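You operate a simulated robot arm through the tools that you are given. There is no shell and no other tool.

The job below is to be done with a simulated robot arm. You get a single attempt, and the scene is never put back.

## Task
Do the heater's check and log it for July.
Fine: pressure knob on 3 bar, lift the test lever briefly, press the filter vent button once, blue month dial set.

It is judged by the outcome, as a careful person would: the job done as asked, and still so three seconds after it is handed in. It fails if anything else is knocked over, pushed out of place, dropped, spilled or broken.

## Robot
A 6-joint arm with a two-finger parallel gripper, fixed in place. Base frame: the origin is at the foot of the arm, x ahead of it, y to its left, z up. Readings come in m, degrees, newtons and seconds.
With the tool pointing down near the work surface it reaches from about 0.14 to 0.8 m from the base axis. Its first joint turns from -166.0 to 166.0 degrees. Payload 3.91 kg.
The tool frame sits at the grasp point between the pads (the TCP): z along the fingers, y along the line on which they close. The tips reach 0.03 m beyond it. The gripper opens to 0.11 m. The fingers are 0.02 m wide and 0.01 m thick; the gripper's body (0.048 by 0.112 m) begins 0.055 m behind the TCP.
Orientation is that of the tool frame in the base frame, as a unit quaternion [x, y, z, w]. With the fingers straight down and closing along the base's y, the tool's x points along the base's -x, its y along +y and its z along -z.

## Interface
- The arm moves only by the tool step_arm. Its argument "plan" is a list of rows, each an object of numbers (a shift or turn left out is 0, a gripper value left out holds the last): "x", "y", "z": the shift along the tool's x, y, z in m; "wx", "wy", "wz": the turn, a rotation vector about the tool's x, y, z in degrees; "fingers": the gripper command, from -1 (shut) to 1 (fully open), values between in proportion. In form: [{"x": .., "y": .., "z": .., "wx": .., "wy": .., "wz": .., "fingers": ..}, ...]. A call has 1 to 20 rows; each row shifts and turns the commanded pose from where the row before left it, along the tool's axes as they then stand. Each row takes 0.2 s and may step no farther than 0.05 m and 8.6 degrees from the row before; otherwise, or with a gripper value out of range, the whole call is refused. Where a pose cannot be reached the arm comes as near as it can. A force on the tool above 90 N (or 10 N above the force at the start of the call, whichever is more), or a blocked arm, ends the call early, and 0.2 s more pass. Each finger travels about 0.108 m/s and halts on what it meets, pressing with about 42 N; the grip force reading is that of the motor and also rises with nothing between the fingers. The clock runs only during rows and for 0.2 s after the last one: add rows that do not move to give the fingers time. It gives the time, the measured TCP pose, the force on the tool (base axes), the opening and the grip force at its end, in the units of the frame above (readings bear some noise), with the torque about the TCP (base axes, N m) and any sound that the robot's microphone picked up.
- Cameras (640 x 400 px; columns grow to the right, rows downward): "scene" is fixed at [0.051, 0.5004, 1.197]; the picture's right is [-0.87, -0.49, 0.00], its down [-0.24, 0.43, -0.87] and it looks along [0.43, -0.76, -0.49] (base axes); focal length 285 px, centre (320, 200). "wrist" rides on the gripper at [0.077, 0.007, -0.114] in the tool frame; the picture's right is [-0.09, 1.00, 0.00], its down [-0.80, -0.07, -0.59] and it looks along [-0.59, -0.05, 0.80] (tool axes); focal length 270 px, centre (320, 200). There is no depth. A picture from a camera that has moved, and an enlarged one, comes with that camera's place and axes in the base frame and with its lens.
- capture(camera): a new picture of that camera. The clock stands still meanwhile.
- lift_body(by): slides the trunk up (or, below 0, down) by that many m; the arm rides with it, the base frame stays. It gives what a move gives, with no picture.
- inspect(camera, box): a new picture of the part [left, top, right, bottom] of that camera's present view, enlarged. The clock stands still meanwhile.
- finish_job(): hands the job in; it is judged then, once.

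Places have to be worked out from the pictures, the camera data and where the tool is seen. Open the gripper and draw the arm clear of the work before you hand the job in, unless the task says otherwise.

The tools are called after ">>>" as name(argument=value, ...) on one line, values as JSON. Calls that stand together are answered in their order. step_arm: Moves the arm, as the interface text tells. Its arguments: {"type":"object","properties":{"plan":{"type":"array","items":{"type":"object","properties":{"x":{"type":"number"},"y":{"type":"number"},"z":{"type":"number"},"wx":{"type":"number"},"wy":{"type":"number"},"wz":{"type":"number"},"fingers":{"type":"number"}}}}},"required":["plan"]} The other tools are called the same way: lift_body (by) slides the trunk up or down; capture (camera) takes a picture; inspect (camera, box) takes an enlarged picture of a part of a camera's view; finish_job () hands the job in.

At the start:

```text
time: 0.0
tcp_pos: [0.3525, -0.3602, 0.9577]
ee_rot: [0.0, 1.0, 0.0, 0.0]
ft_force: [1.3, 0.1, 0.3]
wrist_torque: [-0.02, -0.02, 0.01]
finger_gap: 0.1103
grip_force: 0.1
trunk travel left (down, up): [-0.45, 0.09]
```

scene: 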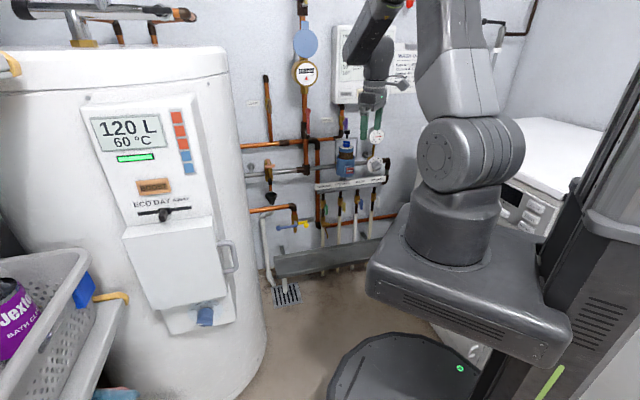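
wrist: 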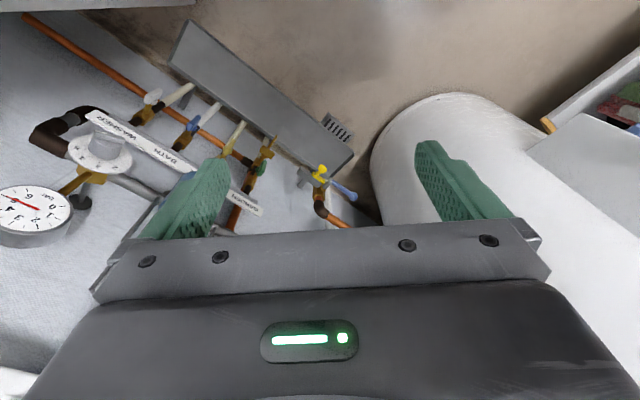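

The scene shows a boiler on the left and pipework on the wall. I'll look at enlarged views first to find the knob, lever, button and dial.

>>> inspect(camera="scene", box=[230, 80, 430, 280])

>>> inspect(camera="scene", box=[320, 0, 440, 130])

>>> inspect(camera="scene", box=[80, 90, 260, 340])

>>> inspect(camera="wrist", box=[0, 60, 320, 260])

>>> inspect(camera="scene", box=[310, 110, 410, 200])

```text
2.00 times, centred on (330, 180) of scene
camera zoom: at [0.051, 0.5004, 1.197], right [-0.87, -0.49, 0.0], down [-0.24, 0.43, -0.87], along [0.43, -0.76, -0.49], focal length 571 px, centre (300, 240)
```

zoom: 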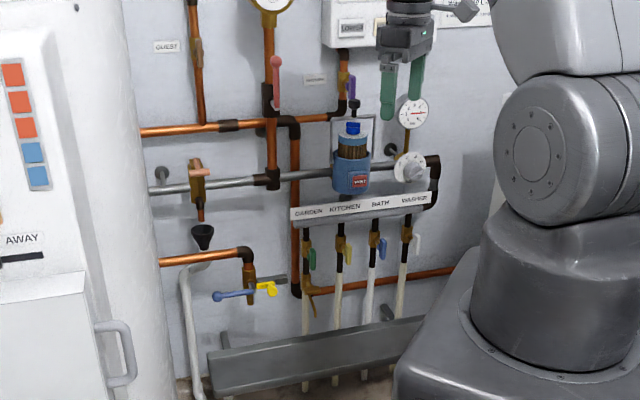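

```text
3.08 times, centred on (380, 65) of scene
camera zoom: at [0.051, 0.5004, 1.197], right [-0.87, -0.49, 0.0], down [-0.24, 0.43, -0.87], along [0.43, -0.76, -0.49], focal length 878 px, centre (135, 615)
```

zoom: 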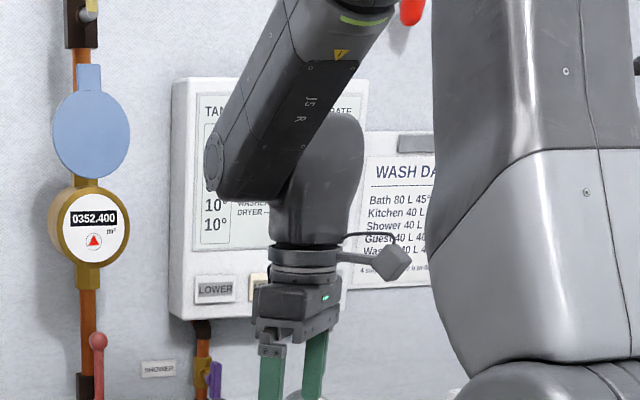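

```text
1.60 times, centred on (170, 215) of scene
camera zoom: at [0.051, 0.5004, 1.197], right [-0.87, -0.49, 0.0], down [-0.24, 0.43, -0.87], along [0.43, -0.76, -0.49], focal length 457 px, centre (560, 176)
```

zoom: 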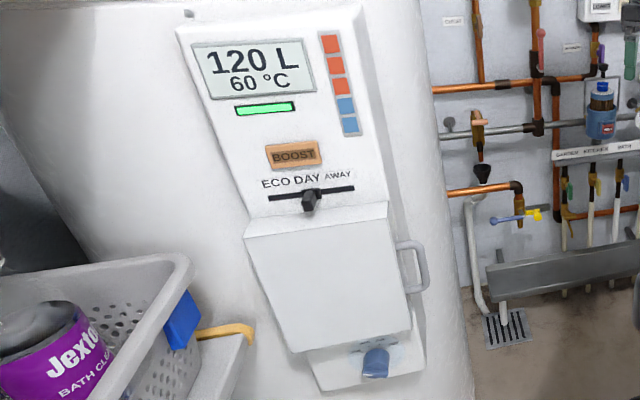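

```text
2.00 times, centred on (160, 160) of wrist
camera zoom: at [0.2752, -0.3528, 1.0721], right [0.09, 1.0, 0.0], down [0.8, -0.07, 0.59], along [0.59, -0.05, -0.8], focal length 541 px, centre (640, 280)
```

zoom: 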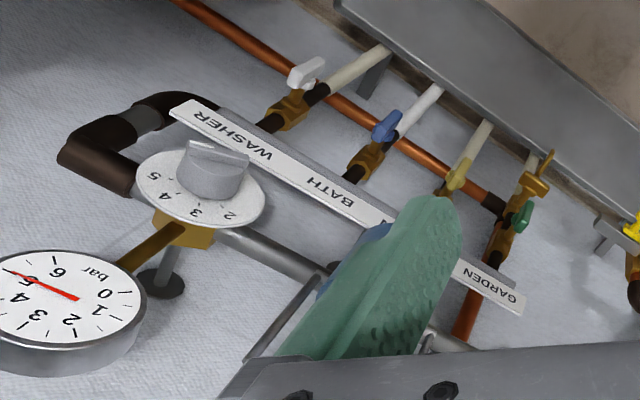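

```text
4.44 times, centred on (360, 155) of scene
camera zoom: at [0.051, 0.5004, 1.197], right [-0.87, -0.49, 0.0], down [-0.24, 0.43, -0.87], along [0.43, -0.76, -0.49], focal length 1268 px, centre (142, 400)
```

zoom: 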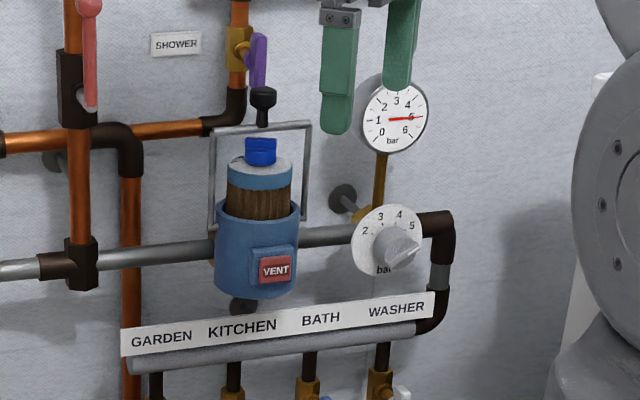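

The wall with the pipes runs at 45° to the base axes, with the knob at about (0.43, -0.70, 0.69). I'll zoom in further on the individual controls.

>>> inspect(camera="scene", box=[245, 150, 325, 240])

>>> inspect(camera="scene", box=[160, 290, 250, 340])

>>> inspect(camera="scene", box=[330, 115, 400, 185])

>>> inspect(camera="scene", box=[325, 20, 425, 110])

>>> inspect(camera="scene", box=[80, 190, 250, 340])

>>> inspect(camera="scene", box=[270, 0, 350, 120])

>>> inspect(camera="scene", box=[0, 0, 200, 100])

>>> inspect(camera="scene", box=[440, 0, 640, 250])

```text
4.44 times, centred on (285, 195) of scene
camera zoom: at [0.051, 0.5004, 1.197], right [-0.87, -0.49, 0.0], down [-0.24, 0.43, -0.87], along [0.43, -0.76, -0.49], focal length 1268 px, centre (476, 222)
```

zoom: 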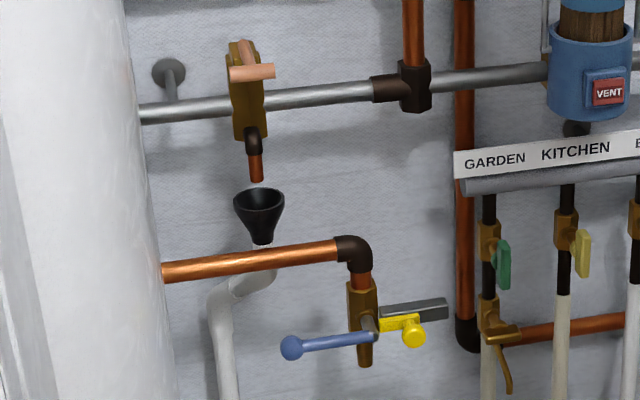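

```text
7.11 times, centred on (205, 315) of scene
camera zoom: at [0.051, 0.5004, 1.197], right [-0.87, -0.49, 0.0], down [-0.24, 0.43, -0.87], along [0.43, -0.76, -0.49], focal length 2029 px, centre (1138, -618)
```

zoom: 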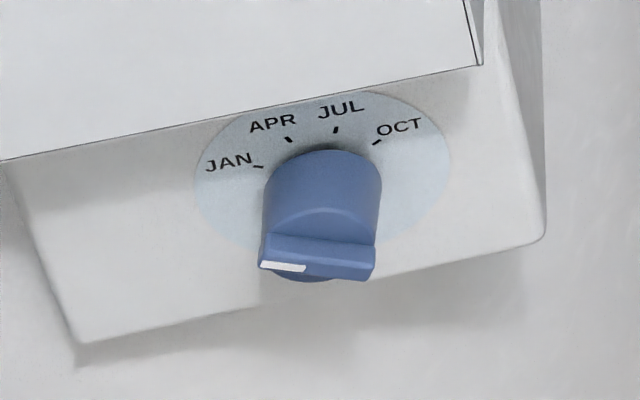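

```text
5.71 times, centred on (365, 150) of scene
camera zoom: at [0.051, 0.5004, 1.197], right [-0.87, -0.49, 0.0], down [-0.24, 0.43, -0.87], along [0.43, -0.76, -0.49], focal length 1631 px, centre (63, 486)
```

zoom: 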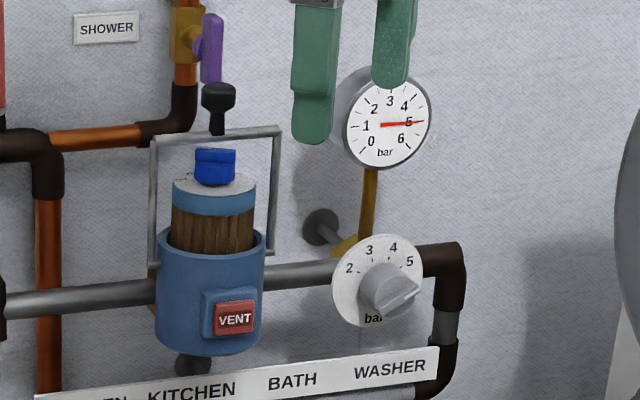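

```text
4.44 times, centred on (375, 65) of scene
camera zoom: at [0.051, 0.5004, 1.197], right [-0.87, -0.49, 0.0], down [-0.24, 0.43, -0.87], along [0.43, -0.76, -0.49], focal length 1268 px, centre (76, 800)
```

zoom: 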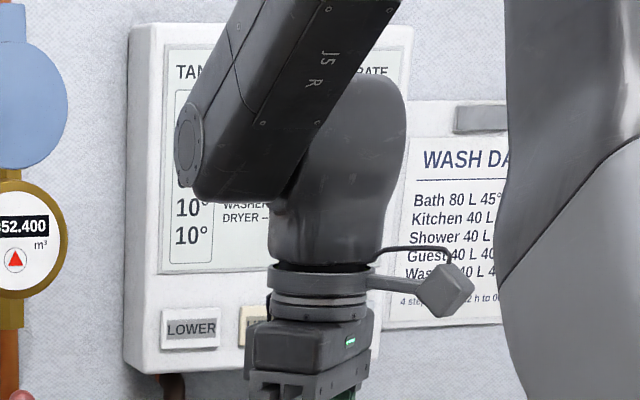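

```text
2.67 times, centred on (165, 265) of scene
camera zoom: at [0.051, 0.5004, 1.197], right [-0.87, -0.49, 0.0], down [-0.24, 0.43, -0.87], along [0.43, -0.76, -0.49], focal length 761 px, centre (733, 27)
```

zoom: 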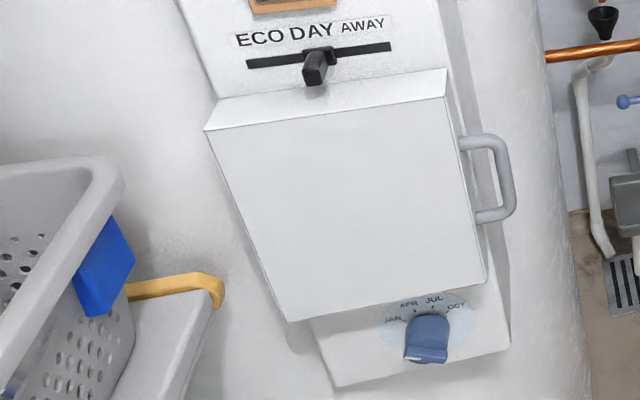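

```text
3.33 times, centred on (310, 60) of scene
camera zoom: at [0.051, 0.5004, 1.197], right [-0.87, -0.49, 0.0], down [-0.24, 0.43, -0.87], along [0.43, -0.76, -0.49], focal length 951 px, centre (353, 667)
```

zoom: 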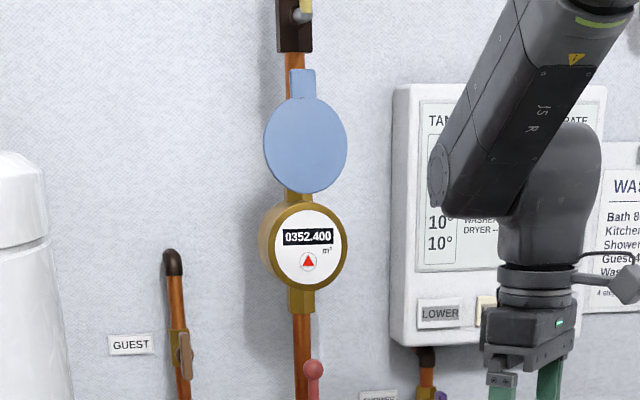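

```text
3.20 times, centred on (100, 50) of scene
camera zoom: at [0.051, 0.5004, 1.197], right [-0.87, -0.49, 0.0], down [-0.24, 0.43, -0.87], along [0.43, -0.76, -0.49], focal length 913 px, centre (1024, 680)
```

zoom: 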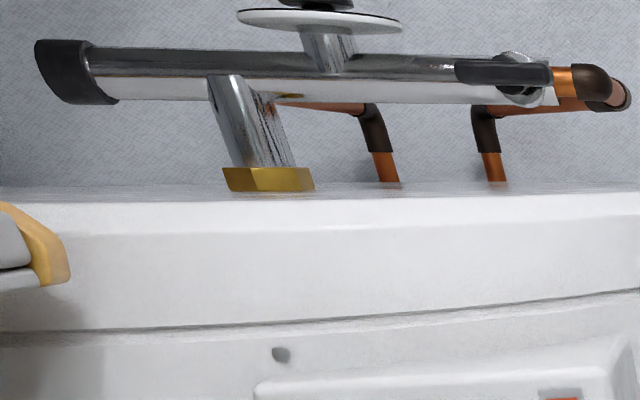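

```text
1.60 times, centred on (540, 125) of scene
camera zoom: at [0.051, 0.5004, 1.197], right [-0.87, -0.49, 0.0], down [-0.24, 0.43, -0.87], along [0.43, -0.76, -0.49], focal length 457 px, centre (-32, 320)
```

zoom: 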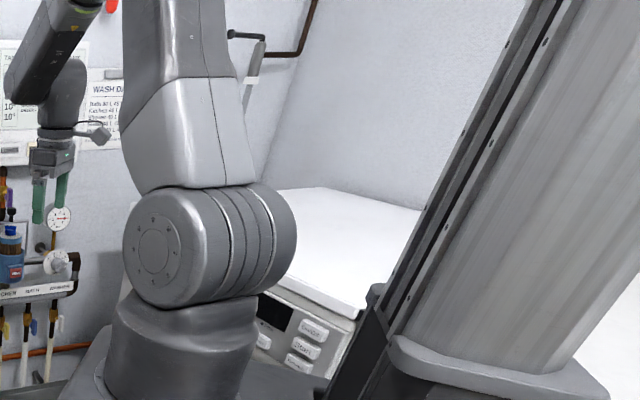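

The dial shows JAN/APR/JUL/OCT with its pointer at the lower left, the pressure knob is at 5, and the filter has a red VENT button. I'll yaw the tool so the wrist camera ends up above the gripper and facing the pipe wall.

>>> step_arm(plan=[{"wz": -8.4375}, {"wz": -8.4375}, {"wz": -8.4375}, {"wz": -8.4375}, {"wz": -8.4375}, {"wz": -8.4375}, {"wz": -8.4375}, {"wz": -8.4375}, {"wz": -8.4375}, {"wz": -8.4375}, {"wz": -8.4375}, {"wz": -8.4375}, {"wz": -8.4375}, {"wz": -8.4375}, {"wz": -8.4375}, {"wz": -8.4375}])

>>> capture(camera="wrist")

>>> capture(camera="scene")

```text
time: 3.4
tcp_pos: [0.3674, -0.3398, 0.957]
ee_rot: [0.921, -0.389, -0.003, 0.01]
ft_force: [0.0, 0.3, 0.0]
wrist_torque: [0.01, 0.04, -0.02]
finger_gap: 0.11
grip_force: 0.0
out of reach, approached as far as the arm can: row 16
trunk travel left (down, up): [-0.45, 0.09]
```

```text
taken
camera wrist: at [0.4182, -0.3979, 1.0714], right [-0.77, -0.63, 0.02], down [-0.5, 0.63, 0.59], along [-0.39, 0.45, -0.81], focal length 270 px, centre (320, 200)
```

wrist: 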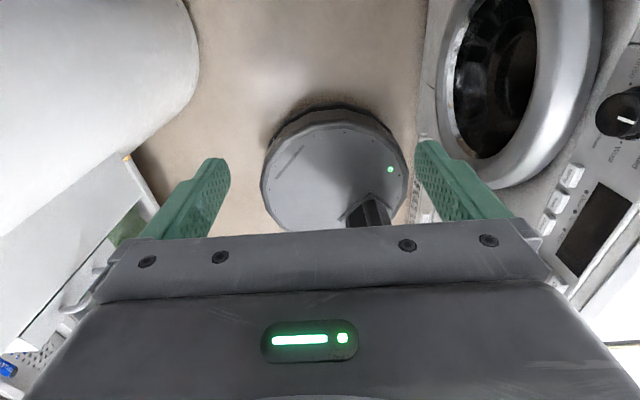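

```text
taken
```

scene: 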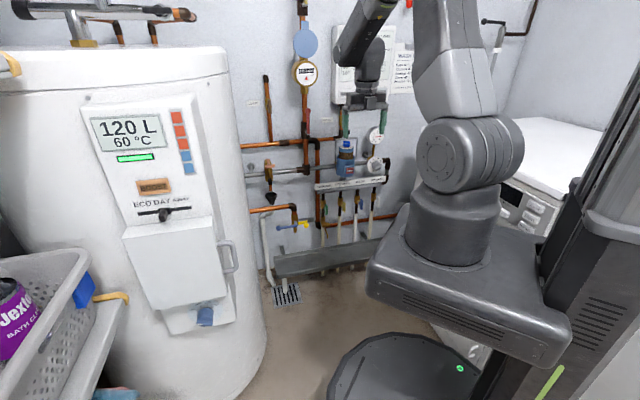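

Joint 6 is at its limit in this direction, so I'll go round the other way, which leaves the camera below the gripper. I'm rotating back 170°.

>>> step_arm(plan=[{"wz": 8.5}, {"wz": 8.5}, {"wz": 8.5}, {"wz": 8.5}, {"wz": 8.5}, {"wz": 8.5}, {"wz": 8.5}, {"wz": 8.5}, {"wz": 8.5}, {"wz": 8.5}, {"wz": 8.5}, {"wz": 8.5}, {"wz": 8.5}, {"wz": 8.5}, {"wz": 8.5}, {"wz": 8.5}, {"wz": 8.5}, {"wz": 8.5}, {"wz": 8.5}, {"wz": 8.5}])

>>> capture(camera="wrist")

```text
time: 7.6
tcp_pos: [0.3676, -0.3405, 0.9551]
ee_rot: [0.302, 0.953, 0.0, 0.0]
ft_force: [0.5, -0.4, 0.0]
wrist_torque: [-0.03, 0.02, 0.0]
finger_gap: 0.1098
grip_force: 0.1
trunk travel left (down, up): [-0.45, 0.09]
```

```text
taken
camera wrist: at [0.3083, -0.2908, 1.0705], right [0.64, 0.76, 0.0], down [0.61, -0.52, 0.59], along [0.45, -0.38, -0.8], focal length 270 px, centre (320, 200)
```

wrist: 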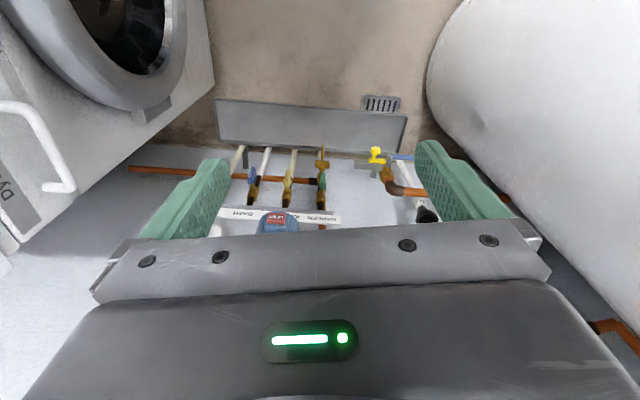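

Nearly aligned; I'll finish the yaw (about 9.8°) and pitch the tool up halfway toward the wall.

>>> step_arm(plan=[{"wz": 5}, {"wz": 4.8}, {"wy": -8.0}, {"wy": -8.0}, {"wy": -8.0}, {"wy": -8.0}, {"wy": -8.0}, {"wy": -8.0}, {"wy": -8.0}])

>>> capture(camera="wrist")

>>> capture(camera="scene")

```text
time: 9.6
tcp_pos: [0.3668, -0.3392, 0.9564]
ee_rot: [0.369, 0.897, -0.092, 0.224]
ft_force: [-0.7, 0.0, -0.3]
wrist_torque: [-0.02, 0.02, -0.03]
finger_gap: 0.1101
grip_force: 0.0
out of reach, approached as far as the arm can: row 6, 7, 8, 9
trunk travel left (down, up): [-0.45, 0.09]
```

```text
taken
camera wrist: at [0.2858, -0.25, 1.0211], right [0.76, 0.65, 0.04], down [0.25, -0.35, 0.9], along [0.6, -0.67, -0.43], focal length 270 px, centre (320, 200)
```

wrist: 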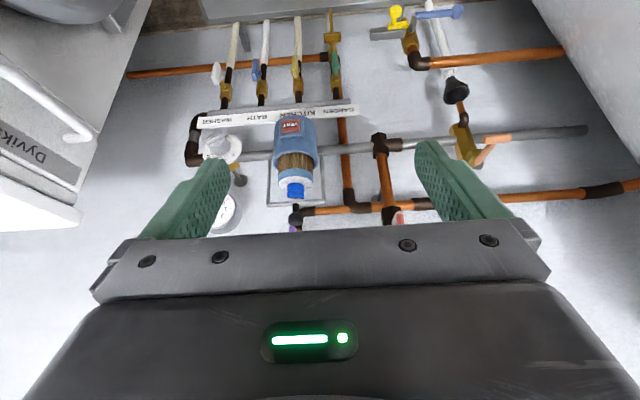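

```text
taken
```

scene: 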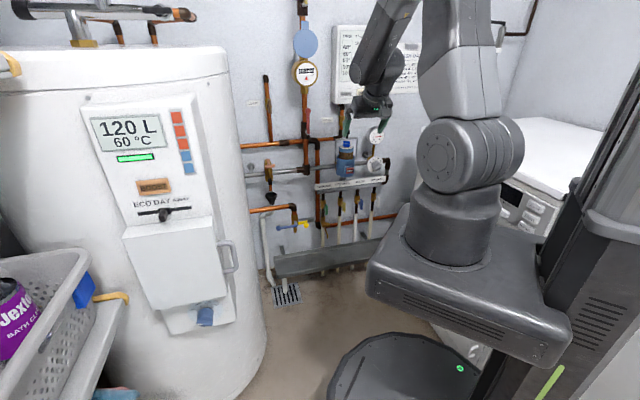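

The pitch is limited because the wrist is too close to the base. I'll move outward toward the wall first and keep pitching as I go.

>>> step_arm(plan=[{"x": -0.022, "z": 0.012}, {"x": -0.022, "z": 0.012}, {"x": -0.022, "z": 0.012}, {"x": -0.022, "z": 0.012}, {"wy": -8.0}, {"wy": -8.0}, {"wy": -8.0}, {"wy": -8.0}, {"wy": -8.0}, {"wy": -8.0}])

>>> capture(camera="wrist")

>>> capture(camera="scene")

```text
time: 11.8
tcp_pos: [0.4343, -0.4075, 0.9503]
ee_rot: [0.312, 0.762, -0.203, 0.53]
ft_force: [-0.9, -0.5, 0.8]
wrist_torque: [-0.01, 0.01, 0.01]
finger_gap: 0.1099
grip_force: 0.0
out of reach, approached as far as the arm can: row 6
trunk travel left (down, up): [-0.45, 0.09]
```

```text
taken
camera wrist: at [0.3437, -0.309, 0.9196], right [0.71, 0.7, 0.1], down [-0.26, 0.12, 0.96], along [0.66, -0.71, 0.27], focal length 270 px, centre (320, 200)
```

wrist: 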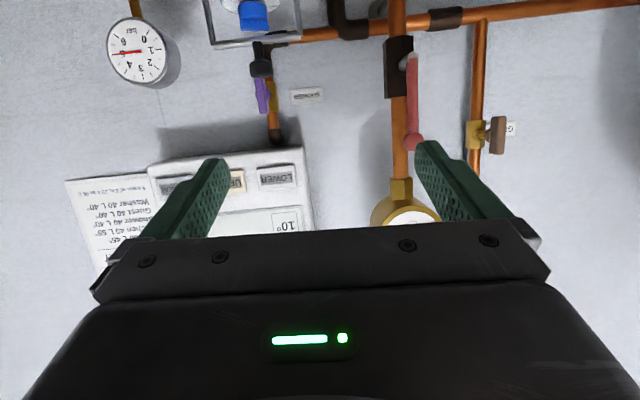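

```text
taken
```

scene: 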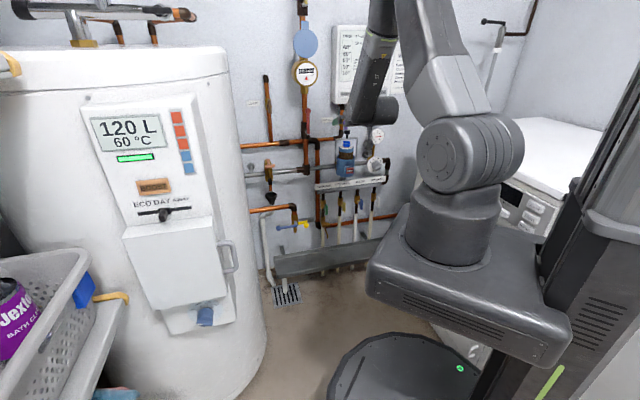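

The camera now sees the wall from below. Orientation error to a perfectly level wall-facing pose is about 21° of pitch; I'll correct it and move in front of the pressure knob at a standoff of about 0.2 m.

>>> step_arm(plan=[{"x": 0.0371, "y": -0.0299}, {"x": 0.0371, "y": -0.0299}, {"x": 0.0371, "y": -0.0299}, {"wx": 0.5, "wy": -7.0, "wz": -0.33}, {"wx": 0.5, "wy": -7.0, "wz": -0.33}, {"wx": 0.5, "wy": -7.0, "wz": -0.33}, {"x": 0.0371, "y": -0.0299}, {"x": 0.0371, "y": -0.0299}, {"x": 0.0371, "y": -0.0299}, {}])

>>> capture(camera="wrist")

>>> capture(camera="scene")

```text
time: 14.0
tcp_pos: [0.2832, -0.5061, 0.7329]
ee_rot: [0.27, 0.652, -0.271, 0.654]
ft_force: [0.0, -0.3, 1.2]
wrist_torque: [-0.01, 0.0, 0.0]
finger_gap: 0.1098
grip_force: 0.2
trunk travel left (down, up): [-0.45, 0.09]
```

```text
taken
camera wrist: at [0.2078, -0.4206, 0.6562], right [0.7, 0.7, 0.09], down [-0.47, 0.37, 0.8], along [0.53, -0.61, 0.59], focal length 270 px, centre (320, 200)
```

wrist: 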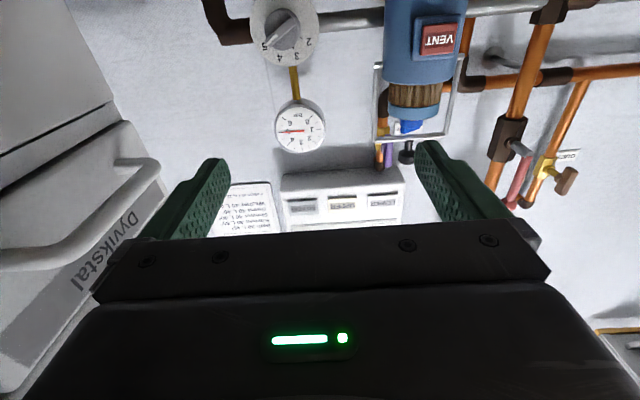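

```text
taken
```

scene: 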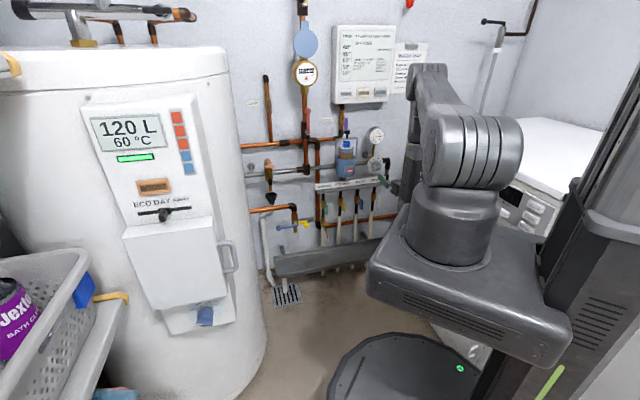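

Now I can see knob, gauge and filter. I'll zoom in on them in both views.

>>> inspect(camera="wrist", box=[230, 0, 350, 75])

>>> inspect(camera="scene", box=[330, 120, 400, 190])

>>> inspect(camera="scene", box=[320, 20, 440, 110])

>>> inspect(camera="wrist", box=[360, 0, 600, 150])

```text
5.33 times, centred on (290, 38) of wrist
camera zoom: at [0.2078, -0.4206, 0.6562], right [0.7, 0.7, 0.09], down [-0.47, 0.37, 0.8], along [0.53, -0.61, 0.59], focal length 1442 px, centre (480, 1067)
```

zoom: 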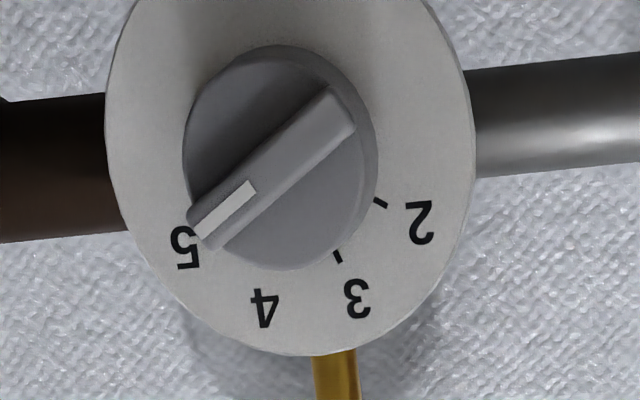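

```text
5.71 times, centred on (365, 155) of scene
camera zoom: at [0.051, 0.5004, 1.197], right [-0.87, -0.49, 0.0], down [-0.24, 0.43, -0.87], along [0.43, -0.76, -0.49], focal length 1631 px, centre (63, 457)
```

zoom: 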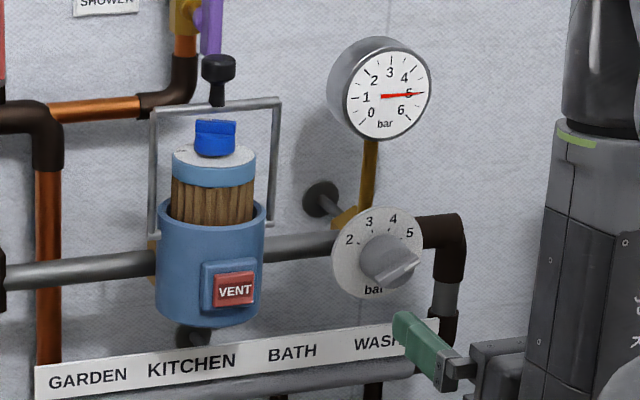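

```text
4.44 times, centred on (380, 65) of scene
camera zoom: at [0.051, 0.5004, 1.197], right [-0.87, -0.49, 0.0], down [-0.24, 0.43, -0.87], along [0.43, -0.76, -0.49], focal length 1268 px, centre (53, 800)
```

zoom: 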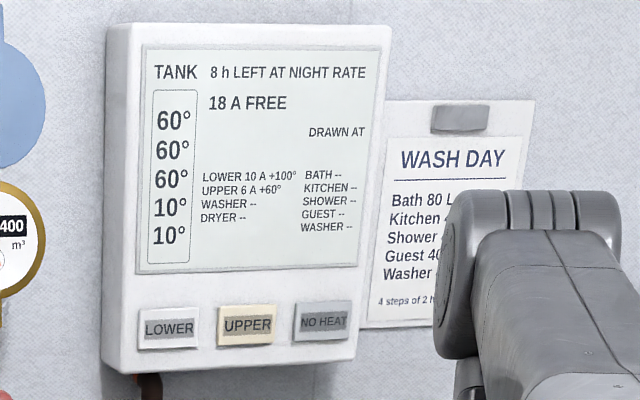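

```text
2.67 times, centred on (480, 75) of wrist
camera zoom: at [0.2078, -0.4206, 0.6562], right [0.7, 0.7, 0.09], down [-0.47, 0.37, 0.8], along [0.53, -0.61, 0.59], focal length 721 px, centre (-107, 533)
```

zoom: 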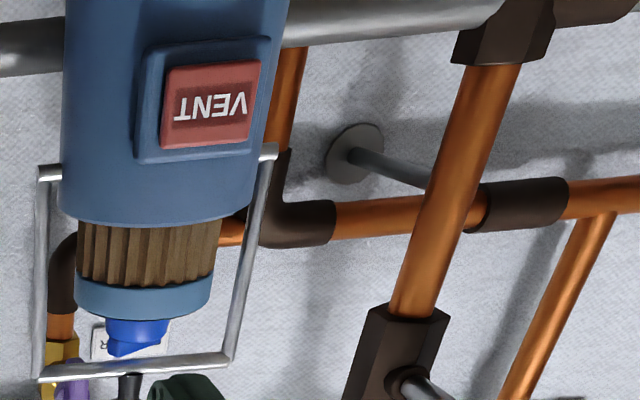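

The dial's numbers sit at about -60/-20/+20/+60° (2, 3, 4, 5) and the pointer bar is at +60° (5), so I need an 80° counter-clockwise turn. I'll centre on the knob and roll the gripper +60° so the fingers straddle the bar.

>>> step_arm(plan=[{"x": 0.025, "y": -0.022, "z": 0.01}, {"x": 0.026, "y": -0.021, "z": 0.01}, {"wz": 8.5}, {"wz": 8.5}, {"wz": 8.5}, {"wz": 8.5}, {"wz": 8.5}, {"wz": 8.5}, {"wz": 8.5, "fingers": -0.1}, {"fingers": -0.1}])

>>> capture(camera="wrist")

>>> inspect(camera="scene", box=[320, 110, 440, 200])

```text
time: 16.2
tcp_pos: [0.2666, -0.5513, 0.6826]
ee_rot: [0.559, 0.432, 0.09, 0.702]
ft_force: [0.1, -0.2, -0.3]
wrist_torque: [0.0, 0.05, 0.04]
finger_gap: 0.0495
grip_force: 0.0
trunk travel left (down, up): [-0.45, 0.09]
```

```text
taken
camera wrist: at [0.2354, -0.4212, 0.6495], right [0.3, 0.3, 0.9], down [-0.93, -0.09, 0.34], along [0.19, -0.95, 0.26], focal length 270 px, centre (320, 200)
```

wrist: 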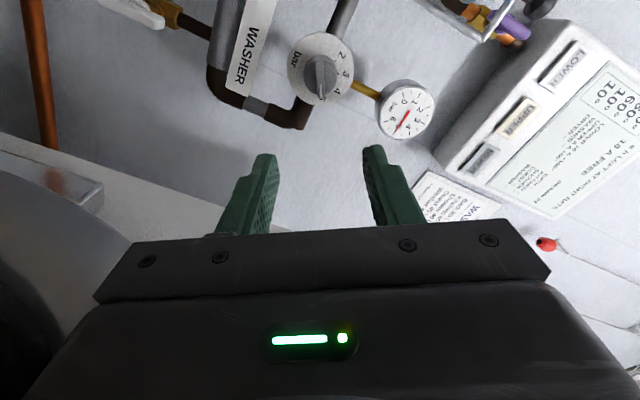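

```text
4.44 times, centred on (380, 155) of scene
camera zoom: at [0.051, 0.5004, 1.197], right [-0.87, -0.49, 0.0], down [-0.24, 0.43, -0.87], along [0.43, -0.76, -0.49], focal length 1268 px, centre (53, 400)
```

zoom: 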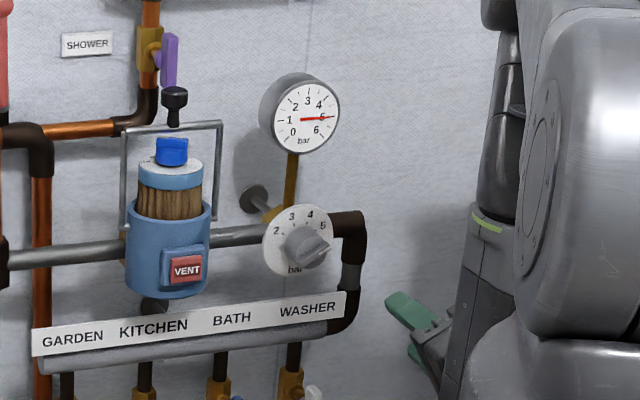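

The bar lines up with the tool axis (expected about (320,79), seen about (322,80)). I'll zoom in to check the bar's angle and depth.

>>> inspect(camera="wrist", box=[272, 30, 368, 110])

>>> inspect(camera="scene", box=[360, 150, 392, 180])

```text
5.00 times, centred on (320, 70) of wrist
camera zoom: at [0.2354, -0.4212, 0.6495], right [0.3, 0.3, 0.9], down [-0.93, -0.09, 0.34], along [0.19, -0.95, 0.26], focal length 1351 px, centre (320, 850)
```

zoom: 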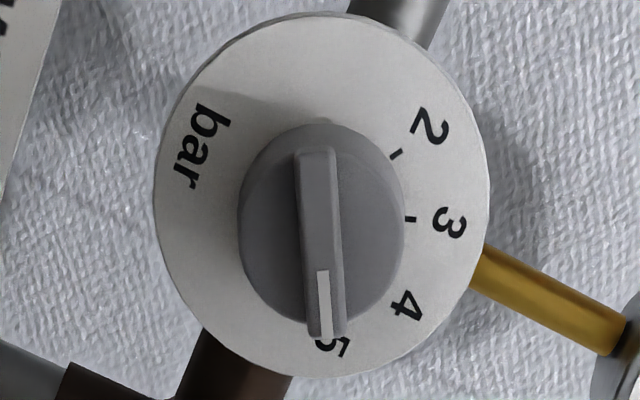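

```text
13.33 times, centred on (376, 165) of scene
camera zoom: at [0.051, 0.5004, 1.197], right [-0.87, -0.49, 0.0], down [-0.24, 0.43, -0.87], along [0.43, -0.76, -0.49], focal length 3805 px, centre (-427, 667)
```

zoom: 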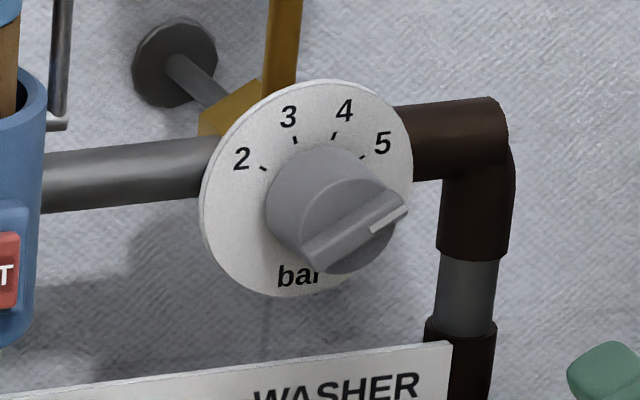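

Bar is aligned within about 2°. I'll approach 0.12 m along the tool axis and re-check the depth.

>>> step_arm(plan=[{"z": 0.04}, {"z": 0.04}, {"z": 0.04}, {}])

>>> capture(camera="wrist")

>>> inspect(camera="scene", box=[340, 120, 420, 200])

```text
time: 17.2
tcp_pos: [0.3529, -0.6363, 0.6819]
ee_rot: [0.56, 0.433, 0.089, 0.701]
ft_force: [-0.2, -0.4, -0.6]
wrist_torque: [0.0, 0.03, 0.01]
finger_gap: 0.0496
grip_force: 0.0
trunk travel left (down, up): [-0.45, 0.09]
```

```text
taken
camera wrist: at [0.3216, -0.5055, 0.6487], right [0.3, 0.3, 0.9], down [-0.93, -0.09, 0.34], along [0.19, -0.95, 0.26], focal length 270 px, centre (320, 200)
```

wrist: 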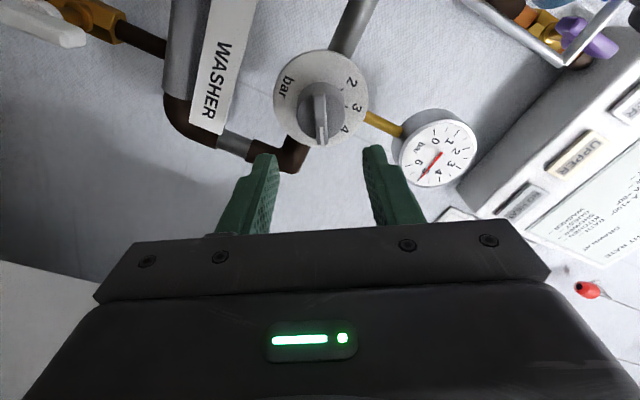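

```text
5.00 times, centred on (380, 160) of scene
camera zoom: at [0.051, 0.5004, 1.197], right [-0.87, -0.49, 0.0], down [-0.24, 0.43, -0.87], along [0.43, -0.76, -0.49], focal length 1427 px, centre (20, 400)
```

zoom: 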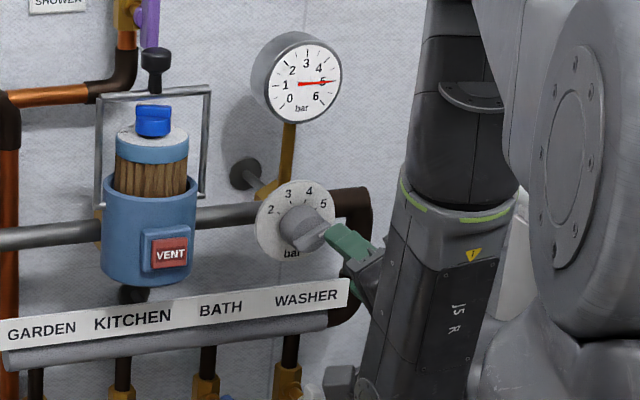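

>>> inspect(camera="wrist", box=[256, 40, 384, 200])

>>> inspect(camera="scene", box=[355, 145, 405, 190])

```text
2.50 times, centred on (320, 120) of wrist
camera zoom: at [0.3216, -0.5055, 0.6487], right [0.3, 0.3, 0.9], down [-0.93, -0.09, 0.34], along [0.19, -0.95, 0.26], focal length 676 px, centre (320, 400)
```

zoom: 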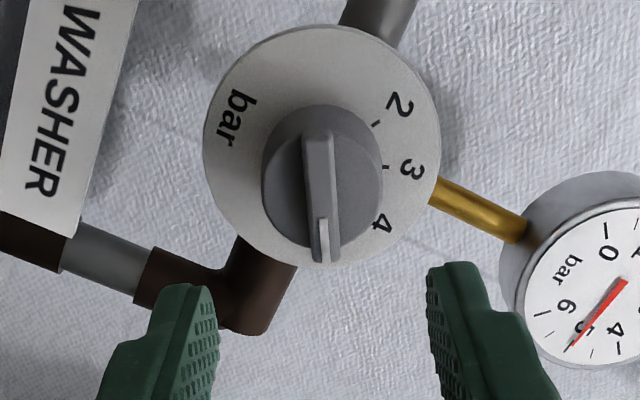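

```text
8.89 times, centred on (380, 168) of scene
camera zoom: at [0.051, 0.5004, 1.197], right [-0.87, -0.49, 0.0], down [-0.24, 0.43, -0.87], along [0.43, -0.76, -0.49], focal length 2537 px, centre (-213, 489)
```

zoom: 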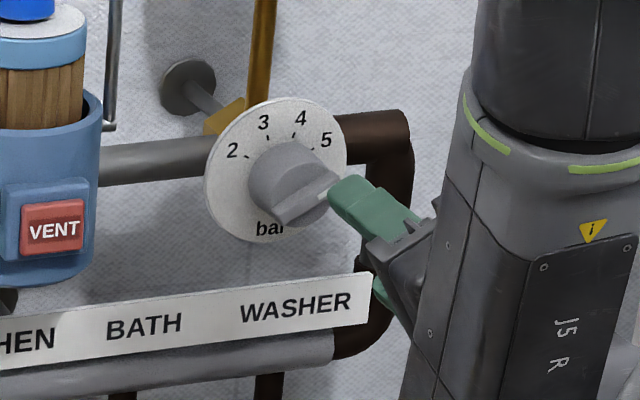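

Triangulating between the two approach views puts the bar's front at w≈0.778 (0.078 ahead of the TCP) and about 10 mm off along tool +x. I'll shift x by 0.010, narrow the fingers a little and advance 0.04.

>>> step_arm(plan=[{"x": 0.01, "fingers": -0.35}, {"z": 0.02}, {"z": 0.02}, {}])

>>> inspect(camera="wrist", box=[240, 80, 400, 230])

>>> inspect(camera="scene", box=[355, 145, 405, 190])

```text
time: 18.2
tcp_pos: [0.3864, -0.6579, 0.6781]
ee_rot: [0.559, 0.433, 0.09, 0.702]
ft_force: [0.1, 0.3, 0.2]
wrist_torque: [-0.01, 0.04, -0.02]
finger_gap: 0.0358
grip_force: 0.1
trunk travel left (down, up): [-0.45, 0.09]
```

```text
2.67 times, centred on (320, 155) of wrist
camera zoom: at [0.3553, -0.5276, 0.6446], right [0.3, 0.3, 0.9], down [-0.93, -0.09, 0.34], along [0.19, -0.95, 0.26], focal length 721 px, centre (320, 320)
```

zoom: 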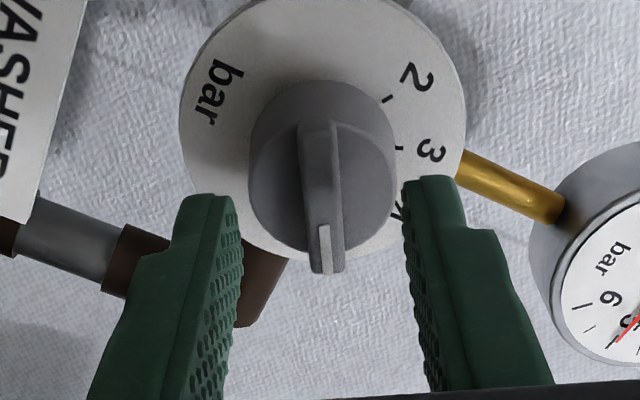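

```text
8.89 times, centred on (380, 168) of scene
camera zoom: at [0.051, 0.5004, 1.197], right [-0.87, -0.49, 0.0], down [-0.24, 0.43, -0.87], along [0.43, -0.76, -0.49], focal length 2537 px, centre (-213, 489)
```

zoom: 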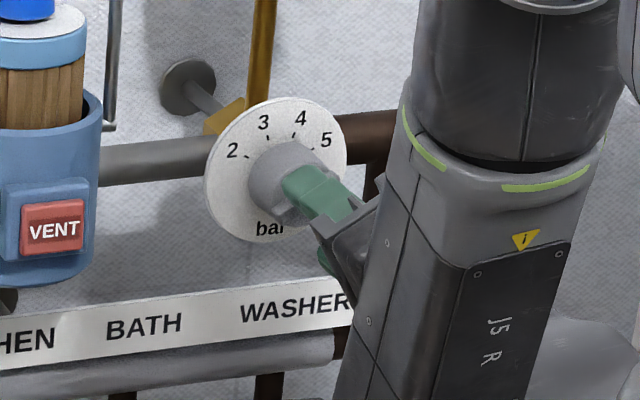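

The fingers are centred on the bar with tips just short of it. I'll advance 16 mm in small steps and close on the bar.

>>> step_arm(plan=[{"z": 0.006}, {"z": 0.005}, {"z": 0.005}, {}])

>>> inspect(camera="wrist", box=[240, 80, 400, 230])

>>> inspect(camera="scene", box=[355, 145, 405, 190])

```text
time: 19.2
tcp_pos: [0.3961, -0.6684, 0.6781]
ee_rot: [0.559, 0.433, 0.09, 0.702]
ft_force: [-0.2, 0.0, -0.4]
wrist_torque: [0.01, -0.02, 0.03]
finger_gap: 0.0357
grip_force: 0.1
trunk travel left (down, up): [-0.45, 0.09]
```

```text
2.67 times, centred on (320, 155) of wrist
camera zoom: at [0.366, -0.5389, 0.644], right [0.3, 0.3, 0.9], down [-0.93, -0.09, 0.34], along [0.19, -0.95, 0.26], focal length 721 px, centre (320, 320)
```

zoom: 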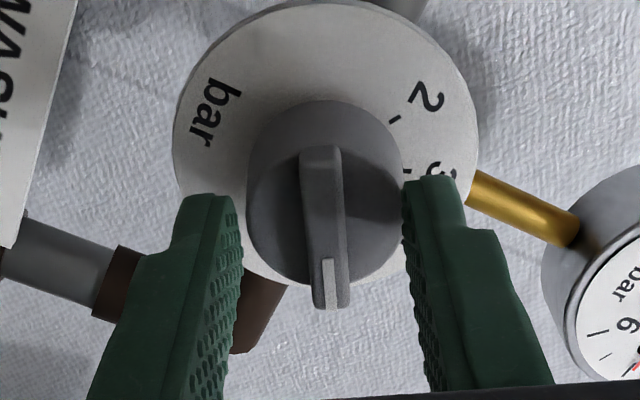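

```text
8.89 times, centred on (380, 168) of scene
camera zoom: at [0.051, 0.5004, 1.197], right [-0.87, -0.49, 0.0], down [-0.24, 0.43, -0.87], along [0.43, -0.76, -0.49], focal length 2537 px, centre (-213, 489)
```

zoom: 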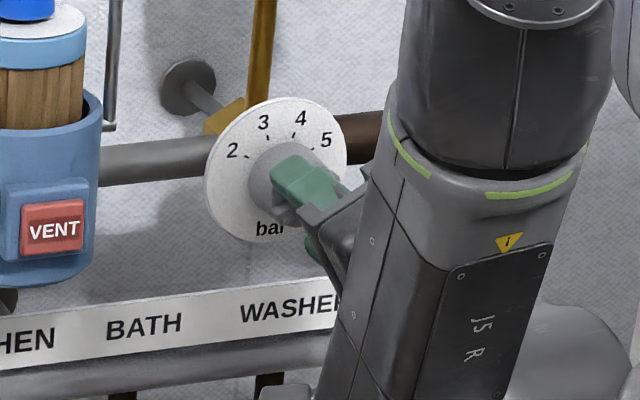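

Bar front now computes to about 0.026 ahead of the TCP, so the tips overlap it by only ~4 mm. I'll push in 6 mm more, then close.

>>> step_arm(plan=[{"z": 0.003}, {"z": 0.003}, {"fingers": -0.6}, {"fingers": -0.8}, {"fingers": -1}, {"fingers": -1}])

>>> inspect(camera="wrist", box=[240, 80, 400, 230])

>>> inspect(camera="scene", box=[355, 145, 405, 190])

```text
time: 20.6
tcp_pos: [0.3973, -0.6702, 0.6796]
ee_rot: [0.559, 0.431, 0.09, 0.702]
ft_force: [-33.2, 41.7, 3.8]
wrist_torque: [0.1, 0.14, 0.09]
finger_gap: 0.0085
grip_force: 45.1
trunk travel left (down, up): [-0.45, 0.09]
```

```text
2.67 times, centred on (320, 155) of wrist
camera zoom: at [0.3675, -0.5406, 0.6455], right [0.3, 0.3, 0.9], down [-0.93, -0.09, 0.34], along [0.19, -0.95, 0.26], focal length 721 px, centre (320, 320)
```

zoom: 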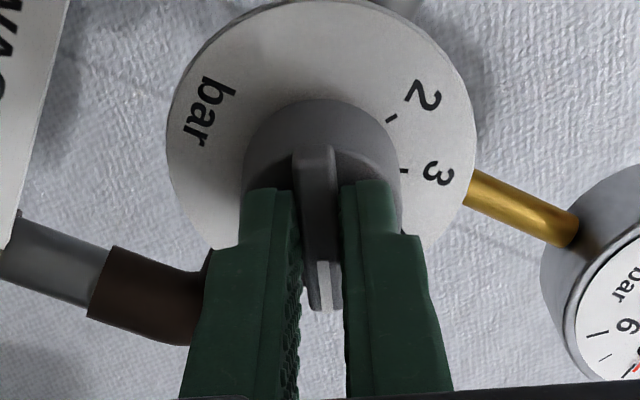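

```text
8.89 times, centred on (380, 168) of scene
camera zoom: at [0.051, 0.5004, 1.197], right [-0.87, -0.49, 0.0], down [-0.24, 0.43, -0.87], along [0.43, -0.76, -0.49], focal length 2537 px, centre (-213, 489)
```

zoom: 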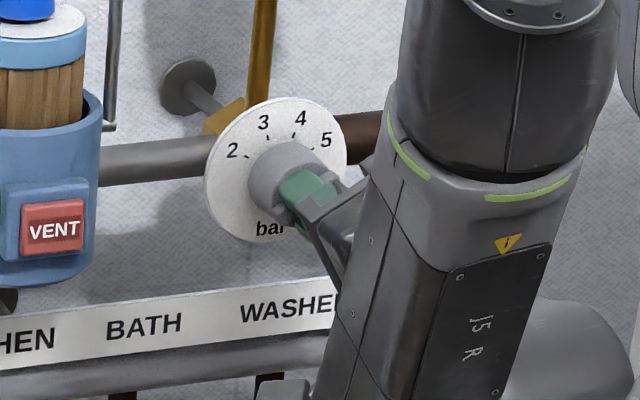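

The bar is gripped (gap 8.5 mm), with ~50 N of push on the knob face. I'll relax 4 mm and begin the counter-clockwise turn.

>>> step_arm(plan=[{"z": -0.004}, {"wz": -8}, {"wz": -8}, {"wz": -8}, {}])

>>> inspect(camera="wrist", box=[240, 80, 400, 230])

>>> inspect(camera="scene", box=[350, 120, 410, 190])

```text
time: 21.8
tcp_pos: [0.3974, -0.6718, 0.6771]
ee_rot: [0.455, 0.54, -0.06, 0.706]
ft_force: [-13.9, 5.1, -3.2]
wrist_torque: [0.96, 0.96, 0.62]
finger_gap: 0.0088
grip_force: 45.1
trunk travel left (down, up): [-0.45, 0.09]
```

```text
2.67 times, centred on (320, 155) of wrist
camera zoom: at [0.353, -0.555, 0.6191], right [0.54, 0.54, 0.65], down [-0.79, 0.05, 0.61], along [0.29, -0.84, 0.45], focal length 721 px, centre (320, 320)
```

zoom: 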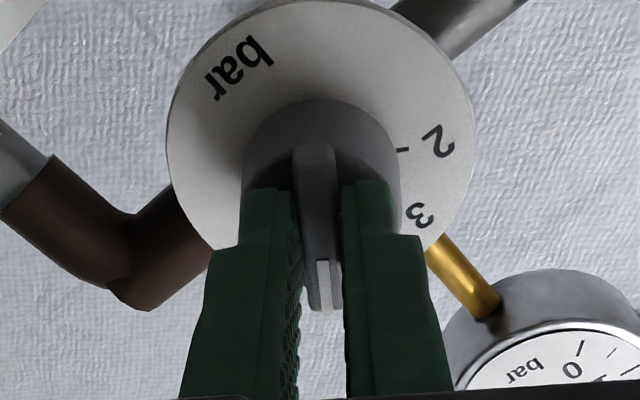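

```text
5.71 times, centred on (380, 155) of scene
camera zoom: at [0.051, 0.5004, 1.197], right [-0.87, -0.49, 0.0], down [-0.24, 0.43, -0.87], along [0.43, -0.76, -0.49], focal length 1631 px, centre (-23, 457)
```

zoom: 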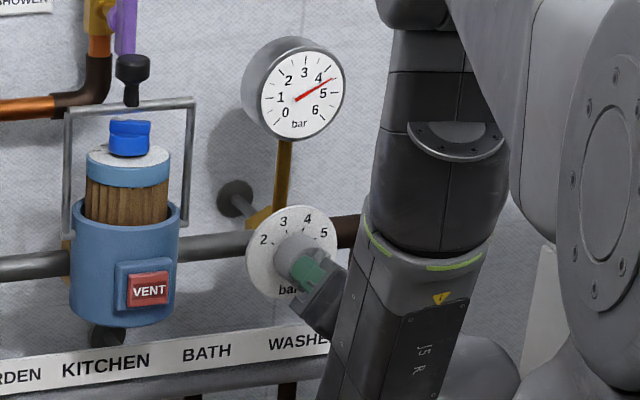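

The knob and gauge follow (now ~4.4). Continuing another 40°.

>>> step_arm(plan=[{"wz": -8}, {"wz": -8}, {"wz": -8}, {"wz": -8}, {"wz": -8}, {}])

>>> inspect(camera="wrist", box=[240, 80, 400, 230])

>>> inspect(camera="scene", box=[350, 120, 410, 190])

```text
time: 23.2
tcp_pos: [0.3957, -0.6723, 0.6767]
ee_rot: [0.245, 0.662, -0.298, 0.642]
ft_force: [-18.2, -5.5, -5.4]
wrist_torque: [-0.6, -0.64, -0.11]
finger_gap: 0.0088
grip_force: 44.5
trunk travel left (down, up): [-0.45, 0.09]
```

```text
2.67 times, centred on (320, 155) of wrist
camera zoom: at [0.3172, -0.5909, 0.6001], right [0.71, 0.71, 0.01], down [-0.43, 0.42, 0.8], along [0.56, -0.57, 0.6], focal length 721 px, centre (320, 320)
```

zoom: 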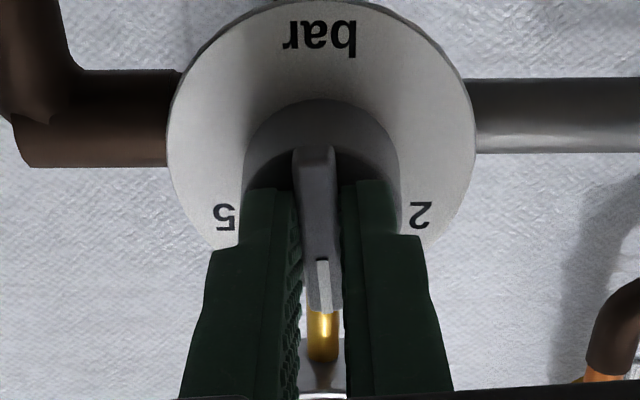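

```text
5.71 times, centred on (380, 155) of scene
camera zoom: at [0.051, 0.5004, 1.197], right [-0.87, -0.49, 0.0], down [-0.24, 0.43, -0.87], along [0.43, -0.76, -0.49], focal length 1631 px, centre (-23, 457)
```

zoom: 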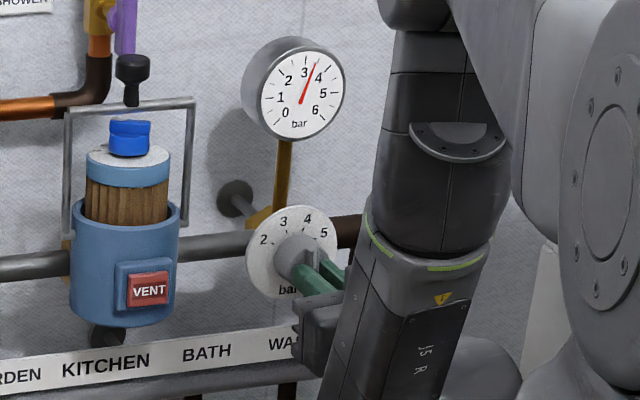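

The pointer is straight up (~3.5 bar), consistent with the layout. 20° more should be 3 bar.

>>> step_arm(plan=[{"wz": -7}, {"wz": -7}, {"wz": -5}, {}])

>>> inspect(camera="wrist", box=[240, 80, 400, 230])

>>> inspect(camera="scene", box=[364, 125, 394, 185])

```text
time: 24.2
tcp_pos: [0.3956, -0.6725, 0.6785]
ee_rot: [0.134, 0.693, -0.401, 0.584]
ft_force: [-22.5, -12.8, -2.7]
wrist_torque: [-0.39, -0.52, -0.11]
finger_gap: 0.0088
grip_force: 44.6
trunk travel left (down, up): [-0.45, 0.09]
```

```text
2.67 times, centred on (320, 155) of wrist
camera zoom: at [0.2989, -0.609, 0.6043], right [0.67, 0.67, -0.32], down [-0.24, 0.6, 0.76], along [0.7, -0.44, 0.57], focal length 721 px, centre (320, 320)
```

zoom: 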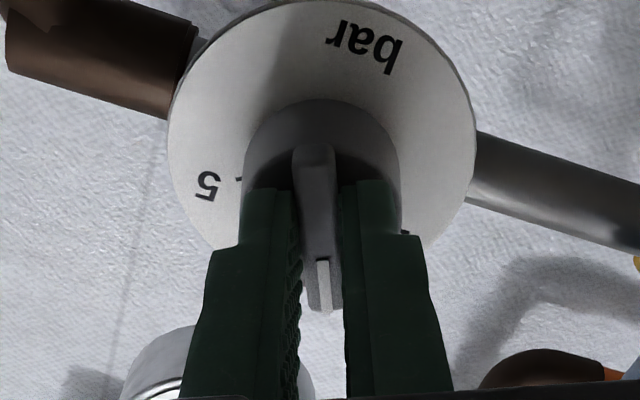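

```text
6.67 times, centred on (379, 155) of scene
camera zoom: at [0.051, 0.5004, 1.197], right [-0.87, -0.49, 0.0], down [-0.24, 0.43, -0.87], along [0.43, -0.76, -0.49], focal length 1902 px, centre (-73, 500)
```

zoom: 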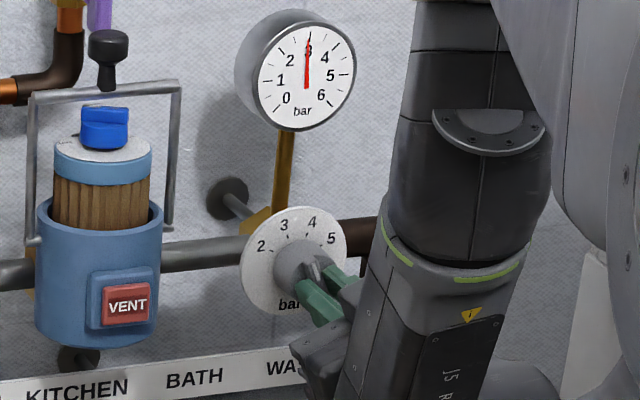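

>>> inspect(camera="scene", box=[367, 124, 387, 146])

```text
16.00 times, centred on (377, 135) of scene
camera zoom: at [0.051, 0.5004, 1.197], right [-0.87, -0.49, 0.0], down [-0.24, 0.43, -0.87], along [0.43, -0.76, -0.49], focal length 4566 px, centre (-592, 1240)
```

zoom: 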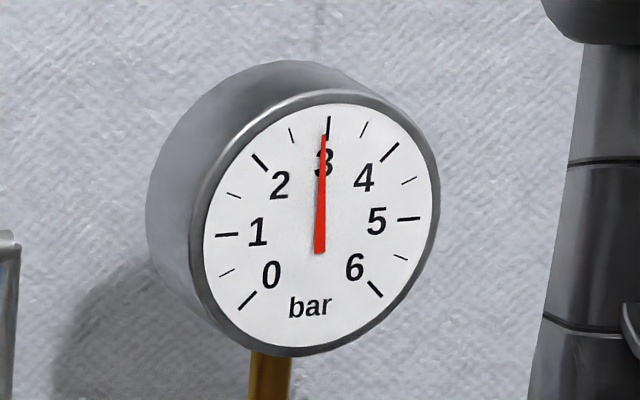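

The gauge reads 3 bar. There's ~25 N of sideways load, so I'll relieve it by shifting 1.8 mm along -y before opening.

>>> step_arm(plan=[{"y": -0.0018}, {}])

>>> inspect(camera="scene", box=[367, 124, 387, 146])

```text
time: 24.8
tcp_pos: [0.3969, -0.6741, 0.6789]
ee_rot: [0.133, 0.694, -0.398, 0.585]
ft_force: [-20.6, -9.8, -5.1]
wrist_torque: [-0.61, -0.75, -0.06]
finger_gap: 0.0091
grip_force: 44.4
trunk travel left (down, up): [-0.45, 0.09]
```

```text
16.00 times, centred on (377, 135) of scene
camera zoom: at [0.051, 0.5004, 1.197], right [-0.87, -0.49, 0.0], down [-0.24, 0.43, -0.87], along [0.43, -0.76, -0.49], focal length 4566 px, centre (-592, 1240)
```

zoom: 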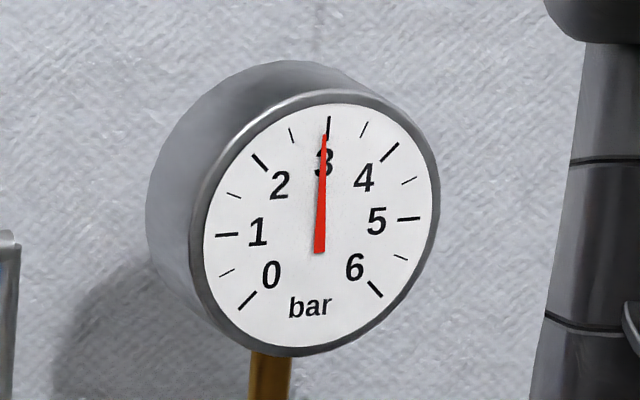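

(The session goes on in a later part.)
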